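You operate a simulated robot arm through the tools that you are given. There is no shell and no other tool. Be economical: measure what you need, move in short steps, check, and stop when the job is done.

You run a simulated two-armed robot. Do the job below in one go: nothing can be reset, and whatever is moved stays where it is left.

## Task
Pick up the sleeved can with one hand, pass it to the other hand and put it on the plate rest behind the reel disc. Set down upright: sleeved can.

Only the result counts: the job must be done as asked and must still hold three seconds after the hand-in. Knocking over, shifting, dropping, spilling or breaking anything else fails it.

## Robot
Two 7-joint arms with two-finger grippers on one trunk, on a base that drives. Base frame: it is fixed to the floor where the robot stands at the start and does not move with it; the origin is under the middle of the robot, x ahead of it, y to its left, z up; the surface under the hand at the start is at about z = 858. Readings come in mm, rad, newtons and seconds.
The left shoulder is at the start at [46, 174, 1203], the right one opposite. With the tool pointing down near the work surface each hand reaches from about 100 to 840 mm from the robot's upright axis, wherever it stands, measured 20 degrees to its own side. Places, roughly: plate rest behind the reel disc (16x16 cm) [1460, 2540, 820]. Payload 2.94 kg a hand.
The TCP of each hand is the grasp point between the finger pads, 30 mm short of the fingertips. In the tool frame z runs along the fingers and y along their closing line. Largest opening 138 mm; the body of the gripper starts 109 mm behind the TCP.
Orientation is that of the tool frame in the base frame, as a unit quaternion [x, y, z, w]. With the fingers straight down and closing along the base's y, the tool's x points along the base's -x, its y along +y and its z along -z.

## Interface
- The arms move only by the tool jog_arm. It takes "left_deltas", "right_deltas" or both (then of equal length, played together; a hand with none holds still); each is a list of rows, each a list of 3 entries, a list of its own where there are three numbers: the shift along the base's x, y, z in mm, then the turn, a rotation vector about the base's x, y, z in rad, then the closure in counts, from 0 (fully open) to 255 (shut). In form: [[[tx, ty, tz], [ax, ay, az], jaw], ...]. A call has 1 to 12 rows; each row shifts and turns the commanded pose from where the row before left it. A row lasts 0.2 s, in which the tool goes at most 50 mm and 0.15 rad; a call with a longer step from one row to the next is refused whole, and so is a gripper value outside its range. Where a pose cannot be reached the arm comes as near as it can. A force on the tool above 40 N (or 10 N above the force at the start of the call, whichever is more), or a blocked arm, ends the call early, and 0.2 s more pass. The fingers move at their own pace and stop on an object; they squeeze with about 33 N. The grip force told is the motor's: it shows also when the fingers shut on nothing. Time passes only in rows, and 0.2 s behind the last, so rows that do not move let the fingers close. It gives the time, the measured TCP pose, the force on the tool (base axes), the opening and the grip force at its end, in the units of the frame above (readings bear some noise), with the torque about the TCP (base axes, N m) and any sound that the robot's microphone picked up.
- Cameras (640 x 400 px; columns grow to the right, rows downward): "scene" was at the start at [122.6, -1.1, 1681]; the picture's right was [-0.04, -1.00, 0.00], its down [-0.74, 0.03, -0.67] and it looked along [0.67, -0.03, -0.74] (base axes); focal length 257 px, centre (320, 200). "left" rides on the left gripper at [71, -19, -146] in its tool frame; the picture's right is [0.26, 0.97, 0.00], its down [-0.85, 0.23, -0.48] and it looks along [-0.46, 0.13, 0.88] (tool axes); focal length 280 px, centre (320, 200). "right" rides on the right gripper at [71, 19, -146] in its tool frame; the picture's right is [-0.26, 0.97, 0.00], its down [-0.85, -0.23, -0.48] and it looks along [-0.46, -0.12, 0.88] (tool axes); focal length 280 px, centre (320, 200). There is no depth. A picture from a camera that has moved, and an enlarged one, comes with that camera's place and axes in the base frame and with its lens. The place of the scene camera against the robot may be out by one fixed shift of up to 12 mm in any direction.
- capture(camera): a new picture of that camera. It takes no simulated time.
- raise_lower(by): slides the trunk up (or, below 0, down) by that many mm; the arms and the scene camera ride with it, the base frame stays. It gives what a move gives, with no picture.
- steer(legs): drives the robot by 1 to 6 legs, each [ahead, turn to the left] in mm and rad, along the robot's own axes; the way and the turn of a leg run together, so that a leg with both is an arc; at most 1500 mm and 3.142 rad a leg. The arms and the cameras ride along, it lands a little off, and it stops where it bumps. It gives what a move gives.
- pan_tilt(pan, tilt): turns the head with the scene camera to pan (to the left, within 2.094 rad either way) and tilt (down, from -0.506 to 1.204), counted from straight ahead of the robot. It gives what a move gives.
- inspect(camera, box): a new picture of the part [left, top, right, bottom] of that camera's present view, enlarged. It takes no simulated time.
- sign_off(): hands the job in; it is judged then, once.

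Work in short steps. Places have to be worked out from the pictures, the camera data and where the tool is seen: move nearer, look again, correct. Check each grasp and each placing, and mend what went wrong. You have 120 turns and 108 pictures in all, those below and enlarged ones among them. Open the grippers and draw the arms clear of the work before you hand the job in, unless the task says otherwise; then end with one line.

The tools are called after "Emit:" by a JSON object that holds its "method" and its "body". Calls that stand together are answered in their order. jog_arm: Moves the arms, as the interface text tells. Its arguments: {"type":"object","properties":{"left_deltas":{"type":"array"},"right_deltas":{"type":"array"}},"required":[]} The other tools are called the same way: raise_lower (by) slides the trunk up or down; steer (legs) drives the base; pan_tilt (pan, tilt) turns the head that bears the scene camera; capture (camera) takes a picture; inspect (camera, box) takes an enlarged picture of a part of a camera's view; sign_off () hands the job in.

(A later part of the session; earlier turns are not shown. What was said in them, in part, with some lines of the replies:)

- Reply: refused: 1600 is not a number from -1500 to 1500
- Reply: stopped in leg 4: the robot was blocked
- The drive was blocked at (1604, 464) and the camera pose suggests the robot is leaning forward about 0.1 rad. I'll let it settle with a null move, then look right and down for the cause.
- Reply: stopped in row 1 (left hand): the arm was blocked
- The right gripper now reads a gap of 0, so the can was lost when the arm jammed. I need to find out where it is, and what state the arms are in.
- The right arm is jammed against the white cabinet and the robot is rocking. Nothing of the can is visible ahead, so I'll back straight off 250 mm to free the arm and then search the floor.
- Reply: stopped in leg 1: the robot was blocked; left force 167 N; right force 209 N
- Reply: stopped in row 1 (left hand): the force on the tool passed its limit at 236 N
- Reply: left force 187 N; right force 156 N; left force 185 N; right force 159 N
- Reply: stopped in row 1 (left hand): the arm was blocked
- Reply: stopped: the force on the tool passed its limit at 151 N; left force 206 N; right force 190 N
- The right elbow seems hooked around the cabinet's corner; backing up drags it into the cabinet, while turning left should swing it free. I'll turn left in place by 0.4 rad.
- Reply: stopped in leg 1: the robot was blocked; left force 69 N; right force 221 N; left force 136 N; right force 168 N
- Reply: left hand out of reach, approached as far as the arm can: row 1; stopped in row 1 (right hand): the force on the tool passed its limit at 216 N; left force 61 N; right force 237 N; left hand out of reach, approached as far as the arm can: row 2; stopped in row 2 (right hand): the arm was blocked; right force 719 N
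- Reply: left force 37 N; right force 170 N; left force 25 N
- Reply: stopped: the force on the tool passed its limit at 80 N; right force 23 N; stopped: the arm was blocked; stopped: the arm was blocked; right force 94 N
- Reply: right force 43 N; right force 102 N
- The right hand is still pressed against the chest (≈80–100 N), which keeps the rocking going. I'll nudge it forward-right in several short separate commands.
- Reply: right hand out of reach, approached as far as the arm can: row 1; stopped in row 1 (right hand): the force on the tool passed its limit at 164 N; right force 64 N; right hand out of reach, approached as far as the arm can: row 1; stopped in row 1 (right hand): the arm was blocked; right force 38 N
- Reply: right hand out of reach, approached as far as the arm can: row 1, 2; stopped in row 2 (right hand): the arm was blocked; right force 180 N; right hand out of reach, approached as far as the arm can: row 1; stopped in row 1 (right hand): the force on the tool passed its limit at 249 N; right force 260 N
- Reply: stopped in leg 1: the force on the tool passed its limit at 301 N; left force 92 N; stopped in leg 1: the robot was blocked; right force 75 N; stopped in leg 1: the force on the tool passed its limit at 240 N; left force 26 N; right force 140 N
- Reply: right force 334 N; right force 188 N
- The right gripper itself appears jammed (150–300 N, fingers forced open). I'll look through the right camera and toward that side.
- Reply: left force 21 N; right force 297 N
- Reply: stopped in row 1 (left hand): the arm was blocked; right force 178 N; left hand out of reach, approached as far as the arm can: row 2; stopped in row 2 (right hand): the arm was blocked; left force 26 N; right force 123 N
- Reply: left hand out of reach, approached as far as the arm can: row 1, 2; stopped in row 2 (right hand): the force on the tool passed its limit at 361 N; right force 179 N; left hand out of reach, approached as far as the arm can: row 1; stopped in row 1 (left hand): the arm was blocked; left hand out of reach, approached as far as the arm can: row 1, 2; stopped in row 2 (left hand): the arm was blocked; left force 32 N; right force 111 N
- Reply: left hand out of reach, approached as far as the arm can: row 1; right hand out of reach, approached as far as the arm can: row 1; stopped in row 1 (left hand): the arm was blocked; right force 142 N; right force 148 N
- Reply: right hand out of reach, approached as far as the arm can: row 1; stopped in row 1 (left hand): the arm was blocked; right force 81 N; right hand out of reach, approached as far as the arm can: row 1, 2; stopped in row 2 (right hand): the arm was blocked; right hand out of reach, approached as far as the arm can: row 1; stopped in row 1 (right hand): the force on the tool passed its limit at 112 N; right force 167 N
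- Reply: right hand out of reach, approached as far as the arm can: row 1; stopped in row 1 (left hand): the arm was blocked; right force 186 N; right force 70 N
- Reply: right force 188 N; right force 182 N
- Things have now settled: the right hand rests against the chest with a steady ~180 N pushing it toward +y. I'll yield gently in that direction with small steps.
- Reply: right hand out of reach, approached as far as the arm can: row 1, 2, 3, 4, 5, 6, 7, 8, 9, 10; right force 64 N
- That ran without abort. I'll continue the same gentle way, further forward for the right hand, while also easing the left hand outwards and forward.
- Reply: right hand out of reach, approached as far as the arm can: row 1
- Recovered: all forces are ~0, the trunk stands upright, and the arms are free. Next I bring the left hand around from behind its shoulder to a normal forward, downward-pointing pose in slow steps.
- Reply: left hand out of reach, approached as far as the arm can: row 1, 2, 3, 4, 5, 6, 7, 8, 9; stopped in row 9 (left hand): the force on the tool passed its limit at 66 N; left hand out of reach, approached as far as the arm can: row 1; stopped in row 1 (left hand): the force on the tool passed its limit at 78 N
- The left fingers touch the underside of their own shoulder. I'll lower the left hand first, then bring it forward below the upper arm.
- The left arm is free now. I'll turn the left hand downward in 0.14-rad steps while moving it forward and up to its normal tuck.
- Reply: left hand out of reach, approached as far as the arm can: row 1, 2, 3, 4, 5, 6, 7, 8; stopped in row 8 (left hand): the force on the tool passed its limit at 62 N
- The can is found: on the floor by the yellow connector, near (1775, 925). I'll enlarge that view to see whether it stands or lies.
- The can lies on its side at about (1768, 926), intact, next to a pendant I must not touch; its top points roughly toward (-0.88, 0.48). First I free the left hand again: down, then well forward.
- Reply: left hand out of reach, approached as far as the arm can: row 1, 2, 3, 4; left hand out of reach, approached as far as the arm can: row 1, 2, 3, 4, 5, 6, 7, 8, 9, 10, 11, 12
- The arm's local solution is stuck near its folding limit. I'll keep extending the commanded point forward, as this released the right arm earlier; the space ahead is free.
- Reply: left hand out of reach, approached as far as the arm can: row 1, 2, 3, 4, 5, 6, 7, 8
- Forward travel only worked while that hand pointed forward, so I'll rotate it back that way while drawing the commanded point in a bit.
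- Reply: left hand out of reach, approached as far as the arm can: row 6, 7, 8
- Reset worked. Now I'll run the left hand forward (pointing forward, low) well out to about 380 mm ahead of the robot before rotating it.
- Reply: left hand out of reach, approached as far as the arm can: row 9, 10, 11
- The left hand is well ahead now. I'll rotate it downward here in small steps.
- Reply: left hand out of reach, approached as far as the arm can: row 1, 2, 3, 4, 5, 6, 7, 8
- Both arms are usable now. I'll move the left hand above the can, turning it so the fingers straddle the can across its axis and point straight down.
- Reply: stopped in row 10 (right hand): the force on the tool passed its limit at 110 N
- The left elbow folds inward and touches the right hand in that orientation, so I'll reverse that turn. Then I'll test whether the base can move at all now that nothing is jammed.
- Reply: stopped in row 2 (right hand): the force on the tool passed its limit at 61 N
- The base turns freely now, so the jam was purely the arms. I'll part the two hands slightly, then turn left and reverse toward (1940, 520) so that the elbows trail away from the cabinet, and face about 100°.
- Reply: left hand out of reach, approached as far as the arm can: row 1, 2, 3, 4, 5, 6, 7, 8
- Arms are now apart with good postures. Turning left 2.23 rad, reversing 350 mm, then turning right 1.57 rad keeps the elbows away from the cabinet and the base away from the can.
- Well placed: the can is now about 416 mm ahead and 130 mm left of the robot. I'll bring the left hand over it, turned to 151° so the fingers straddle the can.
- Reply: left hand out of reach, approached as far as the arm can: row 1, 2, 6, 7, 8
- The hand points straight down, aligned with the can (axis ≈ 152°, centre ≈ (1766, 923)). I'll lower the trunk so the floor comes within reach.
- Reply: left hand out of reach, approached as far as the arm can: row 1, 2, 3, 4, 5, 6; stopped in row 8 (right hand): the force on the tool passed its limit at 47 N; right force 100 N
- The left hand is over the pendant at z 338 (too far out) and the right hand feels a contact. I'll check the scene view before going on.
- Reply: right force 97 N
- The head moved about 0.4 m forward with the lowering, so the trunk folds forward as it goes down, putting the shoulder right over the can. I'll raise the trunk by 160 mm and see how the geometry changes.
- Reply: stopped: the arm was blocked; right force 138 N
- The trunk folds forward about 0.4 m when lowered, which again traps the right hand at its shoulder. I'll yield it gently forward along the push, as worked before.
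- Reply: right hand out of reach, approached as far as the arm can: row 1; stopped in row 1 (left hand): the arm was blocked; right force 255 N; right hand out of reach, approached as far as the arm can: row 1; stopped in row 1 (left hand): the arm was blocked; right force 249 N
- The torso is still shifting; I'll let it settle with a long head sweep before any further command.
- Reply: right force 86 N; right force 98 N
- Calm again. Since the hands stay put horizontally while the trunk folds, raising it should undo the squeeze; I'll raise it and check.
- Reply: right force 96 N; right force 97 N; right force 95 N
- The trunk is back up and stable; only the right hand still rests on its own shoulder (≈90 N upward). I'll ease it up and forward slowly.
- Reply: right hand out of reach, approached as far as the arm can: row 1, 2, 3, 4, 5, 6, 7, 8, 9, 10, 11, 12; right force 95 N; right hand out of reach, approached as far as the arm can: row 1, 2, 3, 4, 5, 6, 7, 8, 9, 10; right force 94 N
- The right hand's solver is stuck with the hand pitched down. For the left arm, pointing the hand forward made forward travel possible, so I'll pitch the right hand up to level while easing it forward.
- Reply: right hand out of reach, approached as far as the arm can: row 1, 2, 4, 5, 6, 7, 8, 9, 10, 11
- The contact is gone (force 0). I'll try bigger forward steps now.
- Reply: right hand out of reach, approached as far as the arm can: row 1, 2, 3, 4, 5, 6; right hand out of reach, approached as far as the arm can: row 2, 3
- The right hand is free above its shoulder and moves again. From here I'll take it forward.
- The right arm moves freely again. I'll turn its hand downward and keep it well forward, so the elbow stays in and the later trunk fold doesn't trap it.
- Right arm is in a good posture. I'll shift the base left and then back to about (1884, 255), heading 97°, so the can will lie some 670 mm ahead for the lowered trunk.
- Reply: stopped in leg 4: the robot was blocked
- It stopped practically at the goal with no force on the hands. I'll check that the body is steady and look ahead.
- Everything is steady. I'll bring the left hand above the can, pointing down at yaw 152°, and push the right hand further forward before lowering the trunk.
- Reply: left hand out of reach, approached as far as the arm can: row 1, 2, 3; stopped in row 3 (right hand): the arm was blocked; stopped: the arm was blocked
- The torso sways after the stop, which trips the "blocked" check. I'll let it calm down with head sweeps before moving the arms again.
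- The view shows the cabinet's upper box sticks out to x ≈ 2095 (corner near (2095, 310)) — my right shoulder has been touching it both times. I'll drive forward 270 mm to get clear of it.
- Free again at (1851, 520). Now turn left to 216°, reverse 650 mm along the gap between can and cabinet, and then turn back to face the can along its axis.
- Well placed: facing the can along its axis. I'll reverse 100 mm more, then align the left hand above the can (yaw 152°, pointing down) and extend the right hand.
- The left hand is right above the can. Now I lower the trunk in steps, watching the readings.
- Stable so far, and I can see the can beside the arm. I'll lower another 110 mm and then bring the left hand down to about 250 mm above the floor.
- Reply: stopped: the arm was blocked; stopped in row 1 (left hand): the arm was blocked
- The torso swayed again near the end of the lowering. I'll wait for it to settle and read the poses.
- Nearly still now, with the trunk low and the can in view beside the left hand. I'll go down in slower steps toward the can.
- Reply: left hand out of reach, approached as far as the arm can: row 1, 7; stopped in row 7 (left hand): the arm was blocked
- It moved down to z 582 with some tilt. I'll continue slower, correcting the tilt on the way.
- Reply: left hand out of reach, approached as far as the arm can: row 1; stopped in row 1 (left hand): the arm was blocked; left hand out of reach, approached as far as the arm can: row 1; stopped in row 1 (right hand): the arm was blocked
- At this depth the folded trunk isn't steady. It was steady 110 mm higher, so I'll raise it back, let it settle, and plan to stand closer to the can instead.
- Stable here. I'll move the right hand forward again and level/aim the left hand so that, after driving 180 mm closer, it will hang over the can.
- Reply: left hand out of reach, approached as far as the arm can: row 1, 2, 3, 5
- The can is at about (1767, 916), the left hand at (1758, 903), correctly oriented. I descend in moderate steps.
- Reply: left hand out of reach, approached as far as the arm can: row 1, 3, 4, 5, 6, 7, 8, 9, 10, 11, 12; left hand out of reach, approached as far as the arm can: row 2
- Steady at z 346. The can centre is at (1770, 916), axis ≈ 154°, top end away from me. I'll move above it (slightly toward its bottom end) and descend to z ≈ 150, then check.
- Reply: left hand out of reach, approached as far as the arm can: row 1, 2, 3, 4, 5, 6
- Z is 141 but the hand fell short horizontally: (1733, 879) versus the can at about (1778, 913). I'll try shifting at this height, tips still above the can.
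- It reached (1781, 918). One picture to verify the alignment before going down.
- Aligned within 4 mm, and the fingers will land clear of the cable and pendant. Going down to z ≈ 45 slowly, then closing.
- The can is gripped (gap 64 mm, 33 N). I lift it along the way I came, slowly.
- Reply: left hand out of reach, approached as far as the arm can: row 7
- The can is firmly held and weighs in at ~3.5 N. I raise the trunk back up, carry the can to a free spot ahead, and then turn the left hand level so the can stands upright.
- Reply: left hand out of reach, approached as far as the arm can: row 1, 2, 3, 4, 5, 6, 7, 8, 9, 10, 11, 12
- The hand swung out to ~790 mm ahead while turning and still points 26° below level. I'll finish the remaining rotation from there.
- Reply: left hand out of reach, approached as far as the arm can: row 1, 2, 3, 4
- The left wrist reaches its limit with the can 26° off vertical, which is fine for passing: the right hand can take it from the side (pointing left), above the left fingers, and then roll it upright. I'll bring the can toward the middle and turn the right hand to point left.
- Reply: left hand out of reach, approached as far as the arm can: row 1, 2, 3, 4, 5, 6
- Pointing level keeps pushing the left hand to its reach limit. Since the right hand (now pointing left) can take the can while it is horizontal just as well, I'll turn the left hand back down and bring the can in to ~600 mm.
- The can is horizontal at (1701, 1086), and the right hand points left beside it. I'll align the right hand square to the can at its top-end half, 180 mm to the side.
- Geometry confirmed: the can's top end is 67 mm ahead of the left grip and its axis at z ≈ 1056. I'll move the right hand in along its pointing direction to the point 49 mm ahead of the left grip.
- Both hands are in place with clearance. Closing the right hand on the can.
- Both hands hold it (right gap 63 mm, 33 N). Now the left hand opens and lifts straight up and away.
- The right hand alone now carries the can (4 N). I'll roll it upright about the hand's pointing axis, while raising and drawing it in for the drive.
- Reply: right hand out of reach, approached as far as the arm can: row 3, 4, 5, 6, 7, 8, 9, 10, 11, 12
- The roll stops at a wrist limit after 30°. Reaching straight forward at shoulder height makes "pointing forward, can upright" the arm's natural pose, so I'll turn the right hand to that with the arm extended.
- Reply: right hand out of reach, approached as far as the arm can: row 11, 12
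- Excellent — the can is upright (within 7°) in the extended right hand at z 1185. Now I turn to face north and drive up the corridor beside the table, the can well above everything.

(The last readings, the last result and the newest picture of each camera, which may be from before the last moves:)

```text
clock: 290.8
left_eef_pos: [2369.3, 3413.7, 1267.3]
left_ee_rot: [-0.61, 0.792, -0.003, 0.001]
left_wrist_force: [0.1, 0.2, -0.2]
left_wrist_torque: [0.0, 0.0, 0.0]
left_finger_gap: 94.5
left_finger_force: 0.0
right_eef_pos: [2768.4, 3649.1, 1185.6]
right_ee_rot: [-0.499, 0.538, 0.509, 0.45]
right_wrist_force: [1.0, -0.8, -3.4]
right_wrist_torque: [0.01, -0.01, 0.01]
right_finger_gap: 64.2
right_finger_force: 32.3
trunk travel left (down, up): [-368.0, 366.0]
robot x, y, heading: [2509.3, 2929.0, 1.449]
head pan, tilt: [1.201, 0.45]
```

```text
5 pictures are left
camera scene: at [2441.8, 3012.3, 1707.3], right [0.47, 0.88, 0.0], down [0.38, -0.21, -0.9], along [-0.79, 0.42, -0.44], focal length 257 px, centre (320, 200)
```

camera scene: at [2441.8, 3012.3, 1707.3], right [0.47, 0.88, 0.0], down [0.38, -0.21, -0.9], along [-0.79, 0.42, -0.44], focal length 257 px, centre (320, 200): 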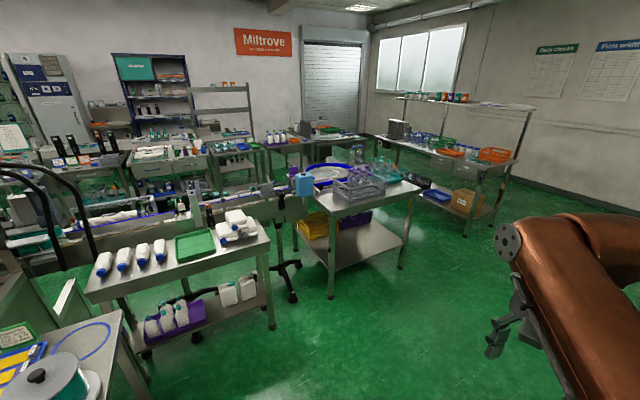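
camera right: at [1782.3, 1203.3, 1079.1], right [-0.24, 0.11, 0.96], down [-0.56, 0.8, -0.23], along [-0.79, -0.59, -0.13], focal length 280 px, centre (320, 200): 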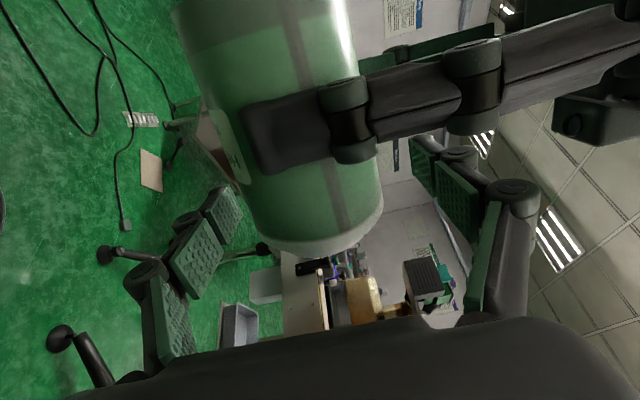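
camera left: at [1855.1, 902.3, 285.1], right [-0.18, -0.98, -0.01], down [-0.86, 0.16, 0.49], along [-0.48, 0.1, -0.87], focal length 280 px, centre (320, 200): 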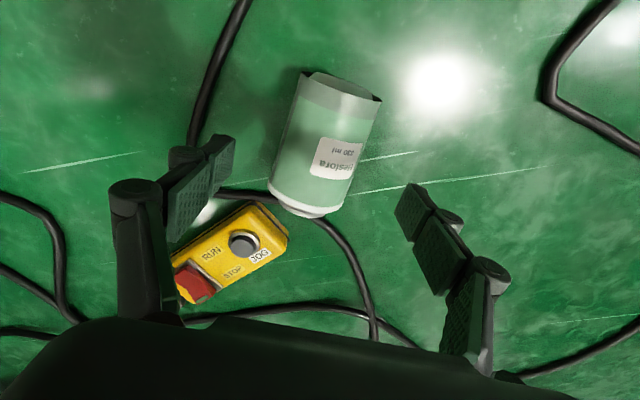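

The blue ring at (1500, 2542) in view matches the plate rest; the space north of the table is free for x > 1300. I'll turn left over the low table side, reverse north-west, and then face the rest from behind (heading ≈ 242°).

Emit:
{"method": "steer", "body": {"legs": [[0, 1.9], [0, 1.747], [-750, 0], [0, -0.873]]}}

Emit:
{"method": "pan_tilt", "body": {"pan": -0.1, "tilt": 0.6}}

Emit:
{"method": "capture", "body": {"camera": "scene"}}

```text
clock: 306.0
left_eef_pos: [2180.5, 3107.4, 1267.3]
left_ee_rot: [0.879, 0.476, -0.001, -0.001]
left_wrist_force: [0.2, 1.4, -0.3]
left_wrist_torque: [0.01, -0.03, 0.01]
left_finger_gap: 94.8
left_finger_force: 0.0
right_eef_pos: [1726.6, 3010.1, 1185.8]
right_ee_rot: [0.611, 0.406, -0.525, 0.431]
right_wrist_force: [-0.1, 0.1, -3.4]
right_wrist_torque: [-0.02, 0.0, 0.02]
right_finger_gap: 63.9
right_finger_force: 32.5
trunk travel left (down, up): [-368.0, 366.0]
robot x, y, heading: [2203.9, 3614.5, -2.01]
head pan, tilt: [1.201, 0.45]
```

```text
clock: 307.4
left_eef_pos: [2179.8, 3106.8, 1267.4]
left_ee_rot: [0.879, 0.477, 0.0, -0.002]
left_wrist_force: [-0.2, 0.3, 0.4]
left_wrist_torque: [0.04, 0.0, 0.01]
left_finger_gap: 94.5
left_finger_force: 0.0
right_eef_pos: [1727.7, 3010.5, 1185.1]
right_ee_rot: [0.611, 0.406, -0.526, 0.43]
right_wrist_force: [-0.9, 0.6, -2.0]
right_wrist_torque: [0.03, 0.03, -0.03]
right_finger_gap: 63.9
right_finger_force: 33.4
trunk travel left (down, up): [-368.0, 366.0]
robot x, y, heading: [2203.0, 3614.2, -2.012]
head pan, tilt: [-0.099, 0.6]
```

```text
4 pictures are left
camera scene: at [2147.0, 3505.7, 1693.7], right [-0.86, 0.51, 0.0], down [0.29, 0.48, -0.82], along [-0.42, -0.71, -0.57], focal length 257 px, centre (320, 200)
```

scene: 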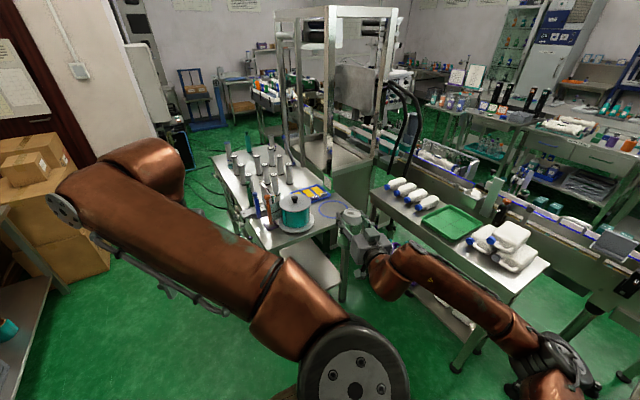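

All clear: the rest's ring lies just beyond the hand. I'll lower the trunk in four steps, moving both hands forward with it so the right arm keeps its straight posture, and correct the can's 7° tilt.

Emit:
{"method": "raise_lower", "body": {"by": -60}}

Emit:
{"method": "jog_arm", "body": {"right_deltas": [[[-7, -14, 0], [-0.004, 0.01, 0], 255], [[-7, -14, 0], [-0.004, 0.01, 0], 255], [[-7, -14, 0], [-0.004, 0.01, 0], 255], [[0, 0, 0], [0, 0, 0], 255]], "left_deltas": [[[-7, -14, 0], [0, 0, 0], 80], [[-7, -14, 0], [0, 0, 0], 80], [[-7, -14, 0], [0, 0, 0], 80], [[0, 0, 0], [0, 0, 0], 80]]}}

Emit:
{"method": "raise_lower", "body": {"by": -60}}

Emit:
{"method": "jog_arm", "body": {"right_deltas": [[[-7, -15, 0], [-0.004, 0.01, 0], 255], [[-7, -15, 0], [-0.004, 0.01, 0], 255], [[-7, -15, 0], [-0.004, 0.01, 0], 255], [[0, 0, 0], [0, 0, 0], 255]], "left_deltas": [[[-7, -15, 0], [0, 0, 0], 80], [[-7, -15, 0], [0, 0, 0], 80], [[-7, -15, 0], [0, 0, 0], 80], [[0, 0, 0], [0, 0, 0], 80]]}}

```text
clock: 308.4
left_eef_pos: [2180.6, 3108.0, 1207.0]
left_ee_rot: [0.879, 0.476, 0.0, -0.001]
left_wrist_force: [0.4, 0.7, -0.1]
left_wrist_torque: [-0.05, 0.03, 0.01]
left_finger_gap: 94.5
left_finger_force: 0.0
right_eef_pos: [1727.5, 3011.7, 1125.8]
right_ee_rot: [0.61, 0.406, -0.526, 0.431]
right_wrist_force: [-0.1, 0.0, -3.5]
right_wrist_torque: [0.03, 0.01, 0.04]
right_finger_gap: 64.0
right_finger_force: 32.9
trunk travel left (down, up): [-308.0, 426.0]
robot x, y, heading: [2202.8, 3615.2, -2.012]
head pan, tilt: [-0.099, 0.6]
```

```text
clock: 309.4
left_eef_pos: [2158.8, 3063.9, 1207.9]
left_ee_rot: [0.879, 0.476, -0.001, -0.001]
left_wrist_force: [0.7, 0.2, -1.3]
left_wrist_torque: [0.0, 0.0, 0.0]
left_finger_gap: 94.8
left_finger_force: 0.1
right_eef_pos: [1697.9, 2973.7, 1123.7]
right_ee_rot: [0.6, 0.41, -0.537, 0.428]
right_wrist_force: [0.7, 0.6, -3.0]
right_wrist_torque: [-0.01, -0.01, 0.02]
right_finger_gap: 63.5
right_finger_force: 33.0
right hand out of reach, approached as far as the arm can: row 2
trunk travel left (down, up): [-308.0, 426.0]
robot x, y, heading: [2202.1, 3615.7, -2.017]
head pan, tilt: [-0.099, 0.6]
```

```text
clock: 310.4
left_eef_pos: [2160.2, 3064.3, 1149.4]
left_ee_rot: [0.879, 0.476, -0.001, -0.003]
left_wrist_force: [-0.4, 0.5, 0.3]
left_wrist_torque: [-0.01, 0.03, 0.01]
left_finger_gap: 94.5
left_finger_force: 0.1
right_eef_pos: [1696.6, 2973.8, 1065.2]
right_ee_rot: [0.601, 0.409, -0.538, 0.427]
right_wrist_force: [0.1, -0.3, -3.6]
right_wrist_torque: [0.04, 0.01, -0.03]
right_finger_gap: 63.1
right_finger_force: 32.3
trunk travel left (down, up): [-248.0, 486.0]
robot x, y, heading: [2201.9, 3609.8, -2.013]
head pan, tilt: [-0.099, 0.6]
```

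```text
clock: 311.4
left_eef_pos: [2138.5, 3019.5, 1147.3]
left_ee_rot: [0.879, 0.476, 0.0, -0.003]
left_wrist_force: [-0.1, -0.3, 0.6]
left_wrist_torque: [-0.02, 0.0, -0.01]
left_finger_gap: 94.7
left_finger_force: 0.0
right_eef_pos: [1674.5, 2926.8, 1063.8]
right_ee_rot: [0.59, 0.414, -0.547, 0.426]
right_wrist_force: [-0.9, 0.4, -3.9]
right_wrist_torque: [0.03, 0.0, -0.01]
right_finger_gap: 63.4
right_finger_force: 32.9
trunk travel left (down, up): [-248.0, 486.0]
robot x, y, heading: [2204.1, 3613.4, -2.016]
head pan, tilt: [-0.099, 0.6]
```

Works smoothly. Two more such steps bring the can bottom to about z 850.

Emit:
{"method": "raise_lower", "body": {"by": -60}}

Emit:
{"method": "jog_arm", "body": {"right_deltas": [[[-7, -15, 0], [-0.004, 0.01, 0], 255], [[-7, -15, 0], [-0.004, 0.01, 0], 255], [[-7, -15, 0], [-0.004, 0.01, 0], 255], [[0, 0, 0], [0, 0, 0], 255]], "left_deltas": [[[-7, -15, 0], [0, 0, 0], 80], [[-7, -15, 0], [0, 0, 0], 80], [[-7, -15, 0], [0, 0, 0], 80], [[0, 0, 0], [0, 0, 0], 80]]}}

Emit:
{"method": "raise_lower", "body": {"by": -50}}

Emit:
{"method": "jog_arm", "body": {"right_deltas": [[[-6, -13, 0], [0, 0, 0], 255], [[-6, -13, 0], [0, 0, 0], 255], [[-6, -13, 0], [0, 0, 0], 255], [[0, 0, 0], [0, 0, 0], 255]], "left_deltas": [[[-6, -13, 0], [0, 0, 0], 80], [[-6, -13, 0], [0, 0, 0], 80], [[-6, -13, 0], [0, 0, 0], 80], [[0, 0, 0], [0, 0, 0], 80]]}}

Emit:
{"method": "pan_tilt", "body": {"pan": -0.05, "tilt": 0.75}}

Emit:
{"method": "capture", "body": {"camera": "scene"}}

```text
clock: 312.4
left_eef_pos: [2139.8, 3020.3, 1088.0]
left_ee_rot: [0.879, 0.476, 0.0, -0.004]
left_wrist_force: [0.0, 0.8, 0.9]
left_wrist_torque: [-0.05, 0.06, -0.02]
left_finger_gap: 94.7
left_finger_force: 0.2
right_eef_pos: [1676.1, 2928.0, 1003.0]
right_ee_rot: [0.589, 0.415, -0.546, 0.427]
right_wrist_force: [0.1, 0.0, -3.3]
right_wrist_torque: [0.06, -0.02, 0.01]
right_finger_gap: 63.3
right_finger_force: 32.9
trunk travel left (down, up): [-188.0, 546.0]
robot x, y, heading: [2205.7, 3613.7, -2.011]
head pan, tilt: [-0.099, 0.6]
```

```text
clock: 313.4
left_eef_pos: [2115.4, 2972.4, 1087.0]
left_ee_rot: [0.879, 0.476, 0.001, -0.003]
left_wrist_force: [0.0, -0.2, 0.3]
left_wrist_torque: [-0.03, 0.01, -0.04]
left_finger_gap: 94.6
left_finger_force: 0.1
right_eef_pos: [1653.3, 2883.1, 1002.0]
right_ee_rot: [0.58, 0.417, -0.557, 0.423]
right_wrist_force: [-0.3, 0.5, -4.1]
right_wrist_torque: [0.03, 0.04, 0.0]
right_finger_gap: 63.2
right_finger_force: 32.9
trunk travel left (down, up): [-188.0, 546.0]
robot x, y, heading: [2200.6, 3611.8, -2.017]
head pan, tilt: [-0.099, 0.6]
```

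```text
clock: 314.4
left_eef_pos: [2109.7, 2959.6, 1030.8]
left_ee_rot: [0.88, 0.476, 0.006, -0.008]
left_wrist_force: [1.3, 0.8, -0.1]
left_wrist_torque: [-0.18, 0.12, 0.01]
left_finger_gap: 94.8
left_finger_force: 0.0
right_eef_pos: [1647.2, 2867.8, 942.1]
right_ee_rot: [0.584, 0.42, -0.553, 0.421]
right_wrist_force: [-0.1, 2.0, -2.6]
right_wrist_torque: [0.01, 0.02, 0.01]
right_finger_gap: 63.3
right_finger_force: 33.1
trunk travel left (down, up): [-138.0, 596.0]
robot x, y, heading: [2201.4, 3615.0, -2.012]
head pan, tilt: [-0.099, 0.6]
```

```text
clock: 314.9
left_eef_pos: [2111.5, 2983.1, 1053.4]
left_ee_rot: [0.889, 0.458, -0.008, 0.011]
left_wrist_force: [0.8, 0.6, -0.8]
left_wrist_torque: [-0.14, -0.01, -0.04]
left_finger_gap: 94.7
left_finger_force: 0.0
right_eef_pos: [1625.8, 2877.0, 937.3]
right_ee_rot: [0.606, 0.411, -0.549, 0.402]
right_wrist_force: [-2.8, 0.7, -7.7]
right_wrist_torque: [-0.26, 0.08, 0.23]
right_finger_gap: 63.4
right_finger_force: 33.3
trunk travel left (down, up): [-138.0, 596.0]
robot x, y, heading: [2201.2, 3614.0, -2.011]
head pan, tilt: [-0.099, 0.6]
stopped in row 2 (right hand): the arm was blocked; the commanded pose is now the measured one
```

```text
clock: 315.6
left_eef_pos: [2108.6, 2988.2, 1064.9]
left_ee_rot: [0.896, 0.444, -0.001, 0.028]
left_wrist_force: [0.0, 0.0, 0.5]
left_wrist_torque: [0.02, 0.0, 0.02]
left_finger_gap: 94.7
left_finger_force: 0.0
right_eef_pos: [1610.6, 2877.1, 924.4]
right_ee_rot: [0.621, 0.406, -0.543, 0.393]
right_wrist_force: [0.1, -0.8, -2.9]
right_wrist_torque: [-0.04, 0.0, 0.01]
right_finger_gap: 63.5
right_finger_force: 32.7
trunk travel left (down, up): [-138.0, 596.0]
robot x, y, heading: [2198.9, 3608.9, -2.012]
head pan, tilt: [-0.051, 0.75]
```

```text
3 pictures are left
camera scene: at [2026.4, 3240.4, 1421.6], right [-0.88, 0.47, 0.0], down [0.35, 0.66, -0.67], along [-0.32, -0.59, -0.74], focal length 257 px, centre (320, 200)
```

scene: 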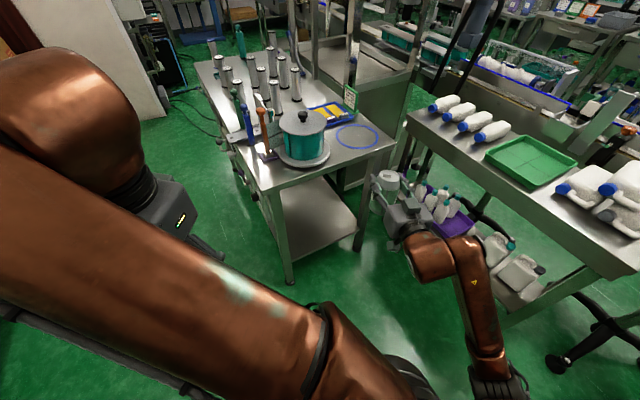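

The ring stands out clearly at about (1465, 2533), free of objects. I'll raise the can 36 mm and square it up, then drive forward 365 mm so it comes over the ring.

Emit:
{"method": "jog_arm", "body": {"right_deltas": [[[0, 0, 9], [-0.02, 0.02, 0], 255], [[0, 0, 9], [-0.02, 0.02, 0], 255], [[0, 0, 9], [-0.02, 0.02, 0], 255], [[0, 0, 9], [-0.02, 0.02, 0], 255], [[0, 0, 0], [0, 0, 0], 255]]}}

Emit:
{"method": "pan_tilt", "body": {"pan": -0.1, "tilt": 0.8}}

```text
clock: 315.9
left_eef_pos: [2153.2, 3047.8, 1099.1]
left_ee_rot: [0.894, 0.444, -0.06, 0.034]
left_wrist_force: [-0.1, -1.2, -1.0]
left_wrist_torque: [0.08, -0.01, -0.01]
left_finger_gap: 94.8
left_finger_force: 0.1
right_eef_pos: [1602.0, 2927.3, 932.8]
right_ee_rot: [0.637, 0.391, -0.545, 0.38]
right_wrist_force: [-0.6, 0.0, -3.3]
right_wrist_torque: [-0.03, 0.03, 0.06]
right_finger_gap: 63.2
right_finger_force: 33.2
right hand out of reach, approached as far as the arm can: row 1
trunk travel left (down, up): [-138.0, 596.0]
robot x, y, heading: [2204.9, 3612.8, -2.013]
head pan, tilt: [-0.051, 0.75]
stopped in row 1 (left hand): the arm was blocked; the commanded pose is now the measured one
```

```text
clock: 316.5
left_eef_pos: [2171.9, 3103.1, 1109.7]
left_ee_rot: [0.888, 0.453, -0.06, 0.053]
left_wrist_force: [-2.1, -2.9, 1.5]
left_wrist_torque: [0.28, -0.33, 0.01]
left_finger_gap: 94.7
left_finger_force: 0.0
right_eef_pos: [1664.8, 2983.4, 1008.4]
right_ee_rot: [-0.574, -0.389, 0.586, -0.419]
right_wrist_force: [0.0, -3.3, -0.8]
right_wrist_torque: [0.15, -0.05, -0.1]
right_finger_gap: 63.0
right_finger_force: 32.9
trunk travel left (down, up): [-138.0, 596.0]
robot x, y, heading: [2203.3, 3619.5, -2.011]
head pan, tilt: [-0.099, 0.799]
```

The torso began swaying again at this depth. I'll let it settle without any arm commands.

Emit:
{"method": "pan_tilt", "body": {"pan": 1.5, "tilt": 0.8}}

Emit:
{"method": "pan_tilt", "body": {"pan": -0.1, "tilt": 0.8}}

```text
clock: 318.2
left_eef_pos: [2154.2, 3080.2, 1101.8]
left_ee_rot: [0.893, 0.444, -0.04, 0.055]
left_wrist_force: [-0.7, -1.1, -0.5]
left_wrist_torque: [0.16, -0.15, 0.04]
left_finger_gap: 94.9
left_finger_force: 0.1
right_eef_pos: [1651.1, 2960.3, 990.1]
right_ee_rot: [0.587, 0.392, -0.576, 0.412]
right_wrist_force: [0.2, -1.4, -4.2]
right_wrist_torque: [0.0, 0.03, -0.01]
right_finger_gap: 63.2
right_finger_force: 33.1
trunk travel left (down, up): [-138.0, 596.0]
robot x, y, heading: [2198.6, 3612.2, -2.012]
head pan, tilt: [1.499, 0.799]
```

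```text
clock: 319.9
left_eef_pos: [2151.0, 3073.9, 1098.7]
left_ee_rot: [0.893, 0.446, -0.037, 0.051]
left_wrist_force: [0.1, 0.3, -0.5]
left_wrist_torque: [0.02, -0.03, -0.01]
left_finger_gap: 94.7
left_finger_force: 0.0
right_eef_pos: [1646.4, 2951.3, 983.5]
right_ee_rot: [0.589, 0.395, -0.572, 0.412]
right_wrist_force: [0.0, 0.7, -2.6]
right_wrist_torque: [0.07, 0.0, 0.0]
right_finger_gap: 63.0
right_finger_force: 33.2
trunk travel left (down, up): [-138.0, 596.0]
robot x, y, heading: [2203.2, 3613.1, -2.013]
head pan, tilt: [-0.099, 0.799]
```

Settled: the can is upright within 2° at (1646, 2951), bottom at about z 888, well above the table. I'll drive forward 445 mm to bring it over the ring, then let things settle.

Emit:
{"method": "steer", "body": {"legs": [[445, 0]]}}

Emit:
{"method": "pan_tilt", "body": {"pan": 1.0, "tilt": 0.9}}

Emit:
{"method": "pan_tilt", "body": {"pan": -0.1, "tilt": 0.9}}

Emit:
{"method": "capture", "body": {"camera": "scene"}}

```text
clock: 323.0
left_eef_pos: [2024.1, 2744.4, 1067.5]
left_ee_rot: [0.872, 0.48, -0.092, -0.011]
left_wrist_force: [0.5, -0.2, -1.2]
left_wrist_torque: [0.08, -0.01, 0.01]
left_finger_gap: 94.7
left_finger_force: 0.1
right_eef_pos: [1440.0, 2647.6, 1001.1]
right_ee_rot: [0.627, 0.358, -0.573, 0.387]
right_wrist_force: [-0.9, -0.4, -5.0]
right_wrist_torque: [-0.1, 0.04, 0.02]
right_finger_gap: 63.2
right_finger_force: 32.6
trunk travel left (down, up): [-138.0, 596.0]
robot x, y, heading: [2008.5, 3213.0, -2.021]
head pan, tilt: [-0.099, 0.799]
stopped in leg 1: the robot was blocked; the commanded pose is now the measured one
```

```text
clock: 324.3
left_eef_pos: [2042.8, 2796.1, 1112.5]
left_ee_rot: [0.877, 0.463, -0.126, 0.035]
left_wrist_force: [-0.2, 1.1, 0.2]
left_wrist_torque: [-0.19, 0.01, 0.0]
left_finger_gap: 94.7
left_finger_force: 0.0
right_eef_pos: [1474.9, 2675.7, 1035.0]
right_ee_rot: [-0.592, -0.361, 0.594, -0.407]
right_wrist_force: [1.3, 1.3, -2.8]
right_wrist_torque: [0.11, -0.05, -0.07]
right_finger_gap: 63.5
right_finger_force: 32.9
trunk travel left (down, up): [-138.0, 596.0]
robot x, y, heading: [2010.7, 3212.7, -2.022]
head pan, tilt: [1.0, 0.901]
```

```text
clock: 325.6
left_eef_pos: [2033.2, 2782.9, 1113.1]
left_ee_rot: [0.879, 0.458, -0.13, 0.04]
left_wrist_force: [-0.9, -0.8, 0.7]
left_wrist_torque: [-0.01, -0.02, 0.02]
left_finger_gap: 94.7
left_finger_force: 0.1
right_eef_pos: [1466.8, 2659.3, 1023.4]
right_ee_rot: [0.598, 0.364, -0.588, 0.405]
right_wrist_force: [0.8, 0.4, -2.7]
right_wrist_torque: [0.06, 0.0, 0.06]
right_finger_gap: 63.5
right_finger_force: 33.4
trunk travel left (down, up): [-138.0, 596.0]
robot x, y, heading: [2011.3, 3212.8, -2.022]
head pan, tilt: [-0.099, 0.901]
```

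```text
2 pictures are left
camera scene: at [1888.0, 2965.3, 1426.3], right [-0.85, 0.52, 0.0], down [0.41, 0.67, -0.62], along [-0.32, -0.53, -0.78], focal length 257 px, centre (320, 200)
```

scene: 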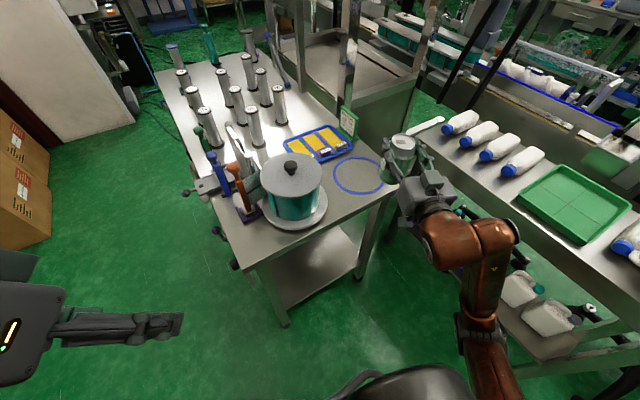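

The can is ~124 mm short of the ring, held at z 1023 with the arm still bent, so I can reach the rest with the arm alone. I'll move it over slowly while removing the 3° tilt.

Emit:
{"method": "jog_arm", "body": {"right_deltas": [[[0, -6, 0], [0.004, 0.0044, 0], 255], [[0, -10, 0], [0.004, 0.0044, 0], 255], [[0, -12, 0], [0.004, 0.0044, 0], 255], [[0, -12, 0], [0.004, 0.0044, 0], 255], [[0, -12, 0], [0.004, 0.0044, 0], 255], [[0, -12, 0], [0.004, 0.0044, 0], 255], [[0, -12, 0], [0.004, 0.0044, 0], 255], [[0, -12, 0], [0.004, 0.0044, 0], 255], [[0, -12, 0], [0.004, 0.0044, 0], 255], [[0, -10, 0], [0.004, 0.0044, 0], 255], [[0, -8, 0], [0, 0, 0], 255], [[0, 0, 0], [0, 0, 0], 255]]}}

Emit:
{"method": "pan_tilt", "body": {"pan": 0.3, "tilt": 0.9}}

```text
clock: 328.2
left_eef_pos: [2032.1, 2782.7, 1112.3]
left_ee_rot: [0.879, 0.457, -0.13, 0.038]
left_wrist_force: [0.0, 0.1, -0.2]
left_wrist_torque: [-0.03, 0.01, -0.05]
left_finger_gap: 94.7
left_finger_force: 0.0
right_eef_pos: [1465.1, 2541.4, 1024.4]
right_ee_rot: [0.595, 0.384, -0.594, 0.382]
right_wrist_force: [-0.8, -0.4, -3.4]
right_wrist_torque: [0.0, -0.05, 0.01]
right_finger_gap: 63.2
right_finger_force: 33.0
trunk travel left (down, up): [-138.0, 596.0]
robot x, y, heading: [2009.6, 3215.8, -2.02]
head pan, tilt: [-0.099, 0.901]
```

```text
clock: 329.1
left_eef_pos: [2033.4, 2783.8, 1112.7]
left_ee_rot: [0.879, 0.457, -0.129, 0.038]
left_wrist_force: [-0.4, -0.1, 0.3]
left_wrist_torque: [-0.01, 0.0, 0.0]
left_finger_gap: 94.6
left_finger_force: 0.2
right_eef_pos: [1465.3, 2540.4, 1024.2]
right_ee_rot: [-0.594, -0.383, 0.594, -0.383]
right_wrist_force: [-0.4, -0.1, -3.5]
right_wrist_torque: [-0.01, -0.03, 0.01]
right_finger_gap: 63.3
right_finger_force: 32.8
trunk travel left (down, up): [-138.0, 596.0]
robot x, y, heading: [2010.6, 3216.7, -2.022]
head pan, tilt: [0.3, 0.901]
```

Stable and exactly upright over the rest at (1465, 2540). Now I lower slowly by 85 mm and recheck the pose.

Emit:
{"method": "jog_arm", "body": {"right_deltas": [[[0, 0, -5], [0, 0, 0], 255], [[0, 0, -8], [0, 0, 0], 255], [[0, 0, -8], [0, 0, 0], 255], [[0, 0, -8], [0, 0, 0], 255], [[0, 0, -8], [0, 0, 0], 255], [[0, 0, -8], [0, 0, 0], 255], [[0, 0, -8], [0, 0, 0], 255], [[0, 0, -8], [0, 0, 0], 255], [[0, 0, -8], [0, 0, 0], 255], [[0, 0, -8], [0, 0, 0], 255], [[0, 0, -8], [0, 0, 0], 255], [[0, 0, 0], [0, 0, 0], 255]]}}

Emit:
{"method": "pan_tilt", "body": {"pan": -0.1, "tilt": 0.75}}

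Emit:
{"method": "inspect", "body": {"camera": "scene", "box": [280, 70, 440, 170]}}

```text
clock: 331.7
left_eef_pos: [2033.5, 2783.8, 1112.6]
left_ee_rot: [0.879, 0.457, -0.129, 0.038]
left_wrist_force: [0.6, -0.4, -0.2]
left_wrist_torque: [0.03, 0.0, 0.02]
left_finger_gap: 94.9
left_finger_force: 0.0
right_eef_pos: [1466.9, 2540.9, 1018.9]
right_ee_rot: [0.596, 0.384, -0.593, 0.382]
right_wrist_force: [0.0, -0.2, -2.6]
right_wrist_torque: [0.01, -0.02, 0.01]
right_finger_gap: 63.4
right_finger_force: 33.1
right hand out of reach, approached as far as the arm can: row 2, 3, 4, 5, 6, 7, 8, 9, 10, 11
trunk travel left (down, up): [-138.0, 596.0]
robot x, y, heading: [2014.5, 3212.8, -2.017]
head pan, tilt: [0.3, 0.901]
```

```text
clock: 332.6
left_eef_pos: [2032.2, 2783.9, 1112.7]
left_ee_rot: [0.879, 0.457, -0.13, 0.039]
left_wrist_force: [-0.1, -0.4, 0.5]
left_wrist_torque: [0.03, -0.02, 0.01]
left_finger_gap: 94.5
left_finger_force: 0.1
right_eef_pos: [1466.4, 2540.4, 1019.9]
right_ee_rot: [0.595, 0.385, -0.593, 0.382]
right_wrist_force: [0.8, -0.6, -2.7]
right_wrist_torque: [0.02, -0.01, -0.01]
right_finger_gap: 63.1
right_finger_force: 33.6
trunk travel left (down, up): [-138.0, 596.0]
robot x, y, heading: [2007.7, 3215.8, -2.017]
head pan, tilt: [-0.099, 0.75]
```

```text
4.00 times, centred on (360, 120) of scene
camera zoom: at [1884.1, 2958.7, 1438.1], right [-0.85, 0.52, 0.0], down [0.36, 0.58, -0.73], along [-0.38, -0.62, -0.68], focal length 1029 px, centre (160, 520)
```

zoom: 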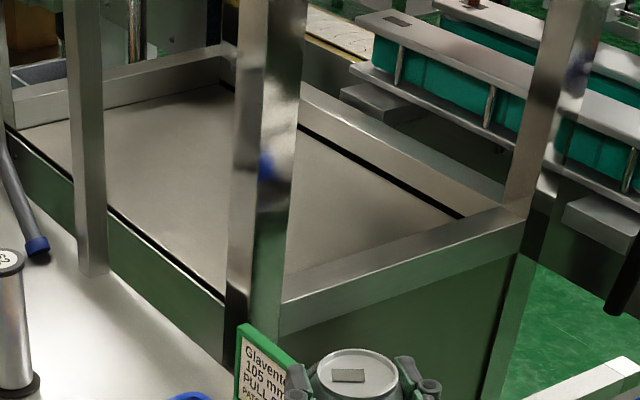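

The wrist can't go lower with the arm this bent; it could earlier when more stretched. I'll back the base by 85 mm and stretch the arm forward again by the same amount.

Emit:
{"method": "steer", "body": {"legs": [[-85, 0]]}}

Emit:
{"method": "pan_tilt", "body": {"pan": 1.0, "tilt": 0.8}}

Emit:
{"method": "pan_tilt", "body": {"pan": -0.1, "tilt": 0.8}}

```text
clock: 333.7
left_eef_pos: [2065.9, 2852.2, 1109.7]
left_ee_rot: [0.879, 0.459, -0.123, 0.035]
left_wrist_force: [0.1, 0.0, 0.9]
left_wrist_torque: [0.05, -0.08, 0.04]
left_finger_gap: 94.8
left_finger_force: 0.1
right_eef_pos: [1496.9, 2612.2, 1008.2]
right_ee_rot: [0.6, 0.387, -0.589, 0.378]
right_wrist_force: [0.0, -1.5, -5.2]
right_wrist_torque: [-0.15, 0.08, 0.0]
right_finger_gap: 63.2
right_finger_force: 32.5
trunk travel left (down, up): [-138.0, 596.0]
robot x, y, heading: [2047.3, 3291.1, -2.022]
head pan, tilt: [-0.099, 0.75]
```

```text
clock: 335.0
left_eef_pos: [2072.0, 2858.6, 1109.9]
left_ee_rot: [0.878, 0.461, -0.12, 0.034]
left_wrist_force: [-0.1, -0.7, 0.0]
left_wrist_torque: [0.06, -0.01, 0.02]
left_finger_gap: 94.8
left_finger_force: 0.0
right_eef_pos: [1504.3, 2620.7, 1017.6]
right_ee_rot: [0.597, 0.385, -0.592, 0.38]
right_wrist_force: [-0.2, -0.3, -3.7]
right_wrist_torque: [0.02, -0.04, 0.01]
right_finger_gap: 63.2
right_finger_force: 33.6
trunk travel left (down, up): [-138.0, 596.0]
robot x, y, heading: [2047.4, 3292.3, -2.018]
head pan, tilt: [1.0, 0.799]
```

```text
clock: 336.3
left_eef_pos: [2072.6, 2863.0, 1112.1]
left_ee_rot: [0.878, 0.459, -0.128, 0.039]
left_wrist_force: [0.0, 1.0, -1.3]
left_wrist_torque: [0.0, -0.05, 0.01]
left_finger_gap: 94.9
left_finger_force: 0.0
right_eef_pos: [1503.9, 2621.9, 1019.1]
right_ee_rot: [0.597, 0.386, -0.592, 0.381]
right_wrist_force: [0.5, -0.3, -3.4]
right_wrist_torque: [0.03, 0.01, 0.04]
right_finger_gap: 63.3
right_finger_force: 32.6
trunk travel left (down, up): [-138.0, 596.0]
robot x, y, heading: [2050.0, 3289.7, -2.024]
head pan, tilt: [-0.099, 0.799]
```

Steady. Now extend the arm to the rest again, sinking gently at the end to test the reach.

Emit:
{"method": "jog_arm", "body": {"right_deltas": [[[-4, -7, 0], [0, 0, 0], 255], [[-5, -9, 0], [0, 0, 0], 255], [[-5, -10, 0], [0, 0, 0], 255], [[-5, -10, 0], [0, 0, 0], 255], [[-5, -10, 0], [0, 0, 0], 255], [[-5, -10, 0], [0, 0, 0], 255], [[-5, -10, 0], [0, 0, 0], 255], [[-4, -9, 0], [0, 0, 0], 255], [[-3, -8, -4], [0, 0, 0], 255], [[0, 0, -8], [0, 0, 0], 255], [[0, 0, -8], [0, 0, 0], 255], [[0, 0, -8], [0, 0, 0], 255]]}}

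Emit:
{"method": "jog_arm", "body": {"right_deltas": [[[0, 0, -6], [0, 0, 0], 255], [[0, 0, -8], [0, 0, 0], 255], [[0, 0, -8], [0, 0, 0], 255], [[0, 0, -8], [0, 0, 0], 255], [[0, 0, -8], [0, 0, 0], 255], [[0, 0, -8], [0, 0, 0], 255], [[0, 0, 0], [0, 0, 0], 255]]}}

```text
clock: 338.9
left_eef_pos: [2073.0, 2863.6, 1112.9]
left_ee_rot: [0.879, 0.459, -0.127, 0.039]
left_wrist_force: [0.5, 0.2, 0.1]
left_wrist_torque: [-0.01, -0.01, 0.01]
left_finger_gap: 94.7
left_finger_force: 0.1
right_eef_pos: [1463.7, 2539.3, 1016.5]
right_ee_rot: [0.599, 0.387, -0.59, 0.379]
right_wrist_force: [-0.7, -0.3, -3.2]
right_wrist_torque: [0.05, -0.01, 0.01]
right_finger_gap: 63.4
right_finger_force: 32.6
right hand out of reach, approached as far as the arm can: row 10, 11, 12
trunk travel left (down, up): [-138.0, 596.0]
robot x, y, heading: [2049.6, 3291.9, -2.02]
head pan, tilt: [-0.099, 0.799]
```

```text
clock: 340.5
left_eef_pos: [2072.0, 2863.6, 1112.3]
left_ee_rot: [0.879, 0.458, -0.127, 0.039]
left_wrist_force: [0.1, 0.0, -0.5]
left_wrist_torque: [0.0, 0.0, 0.0]
left_finger_gap: 94.7
left_finger_force: 0.0
right_eef_pos: [1462.6, 2539.3, 1016.2]
right_ee_rot: [0.599, 0.387, -0.59, 0.379]
right_wrist_force: [-0.5, -0.8, -3.3]
right_wrist_torque: [-0.01, -0.04, 0.02]
right_finger_gap: 63.2
right_finger_force: 32.9
right hand out of reach, approached as far as the arm can: row 1, 2, 3, 4, 5, 6
trunk travel left (down, up): [-138.0, 596.0]
robot x, y, heading: [2049.5, 3290.8, -2.016]
head pan, tilt: [-0.099, 0.799]
```

The exact level pose limits how low the wrist goes. A small forward tilt (≈8°) lowers that limit, and the can will level itself when set down and released; I'll lower the trunk 40 mm and go down with that tilt.

Emit:
{"method": "raise_lower", "body": {"by": -40}}

Emit:
{"method": "jog_arm", "body": {"right_deltas": [[[0, 0, -3], [0.0126, -0.006, 0], 255], [[0, 0, -4], [0.0126, -0.006, 0], 255], [[0, 0, -5], [0.0126, -0.006, 0], 255], [[0, 0, -5], [0.0126, -0.006, 0], 255], [[0, 0, -5], [0.0126, -0.006, 0], 255], [[0, 0, -5], [0.0126, -0.006, 0], 255], [[0, 0, -5], [0.0126, -0.006, 0], 255], [[0, 0, -5], [0.0126, -0.006, 0], 255], [[0, 0, 0], [0, 0, 0], 255]]}}

```text
clock: 341.4
left_eef_pos: [2057.7, 2830.3, 1052.4]
left_ee_rot: [0.88, 0.466, -0.096, 0.013]
left_wrist_force: [1.1, -0.1, -0.2]
left_wrist_torque: [-0.06, 0.05, -0.01]
left_finger_gap: 94.6
left_finger_force: 0.1
right_eef_pos: [1460.3, 2533.6, 974.9]
right_ee_rot: [0.599, 0.389, -0.588, 0.38]
right_wrist_force: [0.6, 1.9, -3.5]
right_wrist_torque: [0.05, -0.06, -0.01]
right_finger_gap: 63.2
right_finger_force: 32.5
trunk travel left (down, up): [-98.0, 636.0]
robot x, y, heading: [2047.5, 3294.2, -2.021]
head pan, tilt: [-0.099, 0.799]
```

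```text
clock: 343.4
left_eef_pos: [2061.0, 2840.7, 1058.2]
left_ee_rot: [0.881, 0.461, -0.106, 0.022]
left_wrist_force: [-0.9, -0.6, 0.2]
left_wrist_torque: [-0.01, -0.03, 0.01]
left_finger_gap: 94.7
left_finger_force: 0.1
right_eef_pos: [1463.6, 2537.2, 939.3]
right_ee_rot: [0.631, 0.407, -0.555, 0.358]
right_wrist_force: [-0.4, 0.5, -3.9]
right_wrist_torque: [-0.01, -0.01, 0.01]
right_finger_gap: 63.5
right_finger_force: 32.6
trunk travel left (down, up): [-98.0, 636.0]
robot x, y, heading: [2047.4, 3293.5, -2.027]
head pan, tilt: [-0.099, 0.799]
```

It works: z 939 with a 7° tilt, steady. Now I lower in 3-mm steps to find contact (expected near z 918).

Emit:
{"method": "jog_arm", "body": {"right_deltas": [[[0, 0, -3], [0, 0, 0], 255], [[0, 0, -3], [0, 0, 0], 255], [[0, 0, -3], [0, 0, 0], 255], [[0, 0, -3], [0, 0, 0], 255], [[0, 0, -3], [0, 0, 0], 255], [[0, 0, -2], [0, 0, 0], 255], [[0, 0, -2], [0, 0, 0], 255], [[0, 0, 0], [0, 0, 0], 255]]}}

```text
clock: 345.2
left_eef_pos: [2062.7, 2841.9, 1060.1]
left_ee_rot: [0.881, 0.461, -0.107, 0.023]
left_wrist_force: [-0.7, -0.2, 0.0]
left_wrist_torque: [0.03, -0.01, -0.01]
left_finger_gap: 94.7
left_finger_force: 0.1
right_eef_pos: [1463.5, 2540.8, 926.5]
right_ee_rot: [0.628, 0.405, -0.559, 0.36]
right_wrist_force: [-4.4, -2.5, 14.8]
right_wrist_torque: [-0.72, 0.56, -0.04]
right_finger_gap: 63.4
right_finger_force: 33.0
trunk travel left (down, up): [-98.0, 636.0]
robot x, y, heading: [2045.3, 3292.7, -2.025]
head pan, tilt: [-0.099, 0.799]
```

Contact: 15–18 N upward at z 926, torque showing the can's front edge touching. I'll rotate back toward upright by a few degrees while it rests there.

Emit:
{"method": "jog_arm", "body": {"right_deltas": [[[0, 0, 0], [-0.0126, 0.006, 0], 255], [[0, 0, 0], [-0.0126, 0.006, 0], 255], [[0, 0, 0], [-0.0126, 0.006, 0], 255], [[0, 0, -1], [-0.0126, 0.006, 0], 255], [[0, 0, -1], [-0.0126, 0.006, 0], 255], [[0, 0, 0], [0, 0, 0], 255]]}}

```text
clock: 346.6
left_eef_pos: [2062.8, 2841.9, 1058.0]
left_ee_rot: [0.88, 0.461, -0.107, 0.023]
left_wrist_force: [-0.5, 0.1, -0.2]
left_wrist_torque: [-0.01, -0.01, -0.02]
left_finger_gap: 94.9
left_finger_force: 0.0
right_eef_pos: [1464.6, 2540.1, 924.8]
right_ee_rot: [0.618, 0.4, -0.569, 0.367]
right_wrist_force: [1.7, 3.1, 15.1]
right_wrist_torque: [-0.15, 0.0, -0.01]
right_finger_gap: 63.1
right_finger_force: 33.2
trunk travel left (down, up): [-98.0, 636.0]
robot x, y, heading: [2052.7, 3292.8, -2.024]
head pan, tilt: [-0.099, 0.799]
```

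Tilt is down to under 5° and the torque is nearly zero. A few more steps of the same.

Emit:
{"method": "jog_arm", "body": {"right_deltas": [[[0, 0, 0], [-0.0126, 0.006, 0], 255], [[0, 0, -1], [-0.0126, 0.006, 0], 255], [[0, 0, 0], [-0.0126, 0.006, 0], 255], [[0, 0, -1], [-0.0126, 0.006, 0], 255], [[0, 0, 0], [-0.0126, 0.006, 0], 255], [[0, 0, 0], [0, 0, 0], 255]]}}

```text
clock: 348.0
left_eef_pos: [2062.7, 2841.1, 1059.6]
left_ee_rot: [0.881, 0.46, -0.107, 0.023]
left_wrist_force: [-0.7, -1.4, 0.3]
left_wrist_torque: [-0.02, -0.03, 0.03]
left_finger_gap: 94.9
left_finger_force: 0.1
right_eef_pos: [1463.2, 2540.5, 925.1]
right_ee_rot: [0.617, 0.4, -0.569, 0.368]
right_wrist_force: [0.7, 0.9, 13.9]
right_wrist_torque: [-0.35, 0.02, 0.01]
right_finger_gap: 62.9
right_finger_force: 33.1
right hand out of reach, approached as far as the arm can: row 2
trunk travel left (down, up): [-98.0, 636.0]
robot x, y, heading: [2047.8, 3290.7, -2.018]
head pan, tilt: [-0.099, 0.799]
```

That's the wrist limit; the can stands on the rest within a few degrees. I open the right hand now.

Emit:
{"method": "jog_arm", "body": {"right_deltas": [[[0, 0, 0], [0, 0, 0], 200], [[0, 0, 0], [0, 0, 0], 120], [[0, 0, 0], [0, 0, 0], 40], [[0, 0, 0], [0, 0, 0], 0], [[0, 0, 0], [0, 0, 0], 0], [[0, 0, 0], [0, 0, 0], 0]]}}

```text
clock: 349.4
left_eef_pos: [2061.9, 2840.7, 1057.8]
left_ee_rot: [0.881, 0.46, -0.107, 0.023]
left_wrist_force: [0.0, 0.0, 0.2]
left_wrist_torque: [0.0, -0.01, 0.0]
left_finger_gap: 94.8
left_finger_force: 0.0
right_eef_pos: [1463.5, 2539.8, 921.8]
right_ee_rot: [0.619, 0.4, -0.568, 0.366]
right_wrist_force: [-0.2, -0.2, -0.3]
right_wrist_torque: [-0.01, 0.02, -0.01]
right_finger_gap: 138.1
right_finger_force: 0.1
trunk travel left (down, up): [-98.0, 636.0]
robot x, y, heading: [2048.4, 3289.9, -2.024]
head pan, tilt: [-0.099, 0.799]
```

The hand reads free of load. I back straight off with the base (the hand points along the driving line), so the open fingers slide clear of the can.

Emit:
{"method": "steer", "body": {"legs": [[-300, 0]]}}

Emit:
{"method": "pan_tilt", "body": {"pan": 0.05, "tilt": 0.7}}

Emit:
{"method": "capture", "body": {"camera": "scene"}}

```text
clock: 350.7
left_eef_pos: [2175.8, 3036.7, 1011.0]
left_ee_rot: [0.861, 0.503, -0.053, -0.053]
left_wrist_force: [1.7, 2.7, 2.5]
left_wrist_torque: [-0.34, 0.12, 0.05]
left_finger_gap: 94.8
left_finger_force: 0.1
right_eef_pos: [1533.7, 2765.8, 1034.1]
right_ee_rot: [-0.591, -0.339, 0.624, -0.381]
right_wrist_force: [-1.2, -0.8, -0.7]
right_wrist_torque: [0.02, -0.01, 0.11]
right_finger_gap: 138.0
right_finger_force: 0.0
trunk travel left (down, up): [-98.0, 636.0]
robot x, y, heading: [2097.6, 3395.7, -2.021]
head pan, tilt: [-0.099, 0.799]
stopped in leg 1: the robot was blocked; the commanded pose is now the measured one
```

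```text
clock: 351.4
left_eef_pos: [2161.2, 3000.3, 1001.1]
left_ee_rot: [0.858, 0.509, -0.011, -0.07]
left_wrist_force: [0.4, -0.3, -1.4]
left_wrist_torque: [0.0, 0.01, 0.01]
left_finger_gap: 94.6
left_finger_force: 0.0
right_eef_pos: [1521.4, 2733.7, 999.2]
right_ee_rot: [-0.605, -0.35, 0.61, -0.373]
right_wrist_force: [0.3, 0.5, 1.4]
right_wrist_torque: [0.0, -0.04, 0.02]
right_finger_gap: 137.9
right_finger_force: 0.1
trunk travel left (down, up): [-98.0, 636.0]
robot x, y, heading: [2101.1, 3397.0, -2.022]
head pan, tilt: [0.051, 0.7]
```

```text
0 pictures are left
camera scene: at [1942.8, 3053.2, 1389.0], right [-0.92, 0.39, 0.0], down [0.26, 0.62, -0.74], along [-0.29, -0.68, -0.67], focal length 257 px, centre (320, 200)
```

scene: 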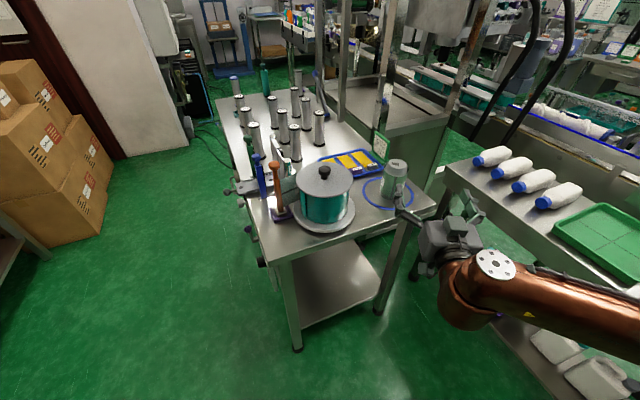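

The can stands upright well inside the ring and everything around is undisturbed. I'll let the torso settle and back off a bit further before handing in.

Emit:
{"method": "pan_tilt", "body": {"pan": 1.2, "tilt": 0.7}}

Emit:
{"method": "pan_tilt", "body": {"pan": 0.0, "tilt": 0.7}}

Emit:
{"method": "steer", "body": {"legs": [[-150, 0]]}}

Emit:
{"method": "pan_tilt", "body": {"pan": 1.2, "tilt": 0.7}}

```text
clock: 352.7
left_eef_pos: [2161.6, 3010.4, 1015.5]
left_ee_rot: [0.866, 0.497, -0.053, -0.037]
left_wrist_force: [-0.4, -0.5, 0.1]
left_wrist_torque: [0.03, -0.02, -0.03]
left_finger_gap: 94.7
left_finger_force: 0.0
right_eef_pos: [1522.7, 2734.7, 997.1]
right_ee_rot: [-0.605, -0.35, 0.609, -0.375]
right_wrist_force: [0.1, 0.1, -1.1]
right_wrist_torque: [-0.1, 0.08, -0.07]
right_finger_gap: 138.0
right_finger_force: 0.1
trunk travel left (down, up): [-98.0, 636.0]
robot x, y, heading: [2097.3, 3398.3, -2.022]
head pan, tilt: [1.201, 0.7]
```

```text
clock: 354.1
left_eef_pos: [2162.2, 3012.2, 1016.7]
left_ee_rot: [0.865, 0.497, -0.054, -0.037]
left_wrist_force: [0.6, 0.0, 0.2]
left_wrist_torque: [-0.03, -0.02, 0.02]
left_finger_gap: 94.9
left_finger_force: 0.1
right_eef_pos: [1522.4, 2737.2, 1000.2]
right_ee_rot: [-0.604, -0.35, 0.61, -0.375]
right_wrist_force: [-0.4, 0.9, -0.4]
right_wrist_torque: [0.01, -0.01, -0.01]
right_finger_gap: 137.8
right_finger_force: 0.0
trunk travel left (down, up): [-98.0, 636.0]
robot x, y, heading: [2100.6, 3400.4, -2.023]
head pan, tilt: [0.0, 0.7]
```

```text
clock: 355.5
left_eef_pos: [2240.1, 3157.5, 989.3]
left_ee_rot: [0.851, 0.516, 0.019, -0.099]
left_wrist_force: [-9.7, -21.3, -1.7]
left_wrist_torque: [-0.07, 0.02, 1.35]
left_finger_gap: 94.9
left_finger_force: 0.2
right_eef_pos: [1595.7, 2901.8, 1038.0]
right_ee_rot: [-0.589, -0.334, 0.629, -0.383]
right_wrist_force: [0.4, 0.1, -0.1]
right_wrist_torque: [-0.05, 0.03, 0.0]
right_finger_gap: 137.6
right_finger_force: 0.0
trunk travel left (down, up): [-98.0, 636.0]
robot x, y, heading: [2159.5, 3517.1, -2.026]
head pan, tilt: [0.0, 0.7]
stopped in leg 1: the robot was blocked; the commanded pose is now the measured one
```

```text
clock: 356.9
left_eef_pos: [2245.9, 3172.6, 992.8]
left_ee_rot: [0.853, 0.514, 0.012, -0.092]
left_wrist_force: [-8.3, -13.2, -2.3]
left_wrist_torque: [-0.11, -0.09, 0.96]
left_finger_gap: 94.9
left_finger_force: 0.1
right_eef_pos: [1601.9, 2914.7, 1048.0]
right_ee_rot: [-0.583, -0.331, 0.633, -0.387]
right_wrist_force: [0.2, -0.3, -0.3]
right_wrist_torque: [0.0, -0.01, -0.02]
right_finger_gap: 137.9
right_finger_force: 0.0
trunk travel left (down, up): [-98.0, 636.0]
robot x, y, heading: [2157.1, 3513.2, -2.024]
head pan, tilt: [1.201, 0.7]
```

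Both hands are now far from the table (right hand open and ≈ 380 mm from the can), the can was seen upright inside the ring after release, and the robot is still. Handing in.

Emit:
{"method": "sign_off", "body": {}}

```text
The job is handed in.
```

The sleeved can is standing upright inside the ring of the plate rest behind the reel disc. It was picked up with the left hand, passed to the right in mid-air and set down by the right. Before that, on the first carry with the right hand, my arm jammed against the white mains cabinet and the can fell to the floor. I picked it up from there. It looked undamaged and nothing else looked moved or knocked over, but I could not check everything.
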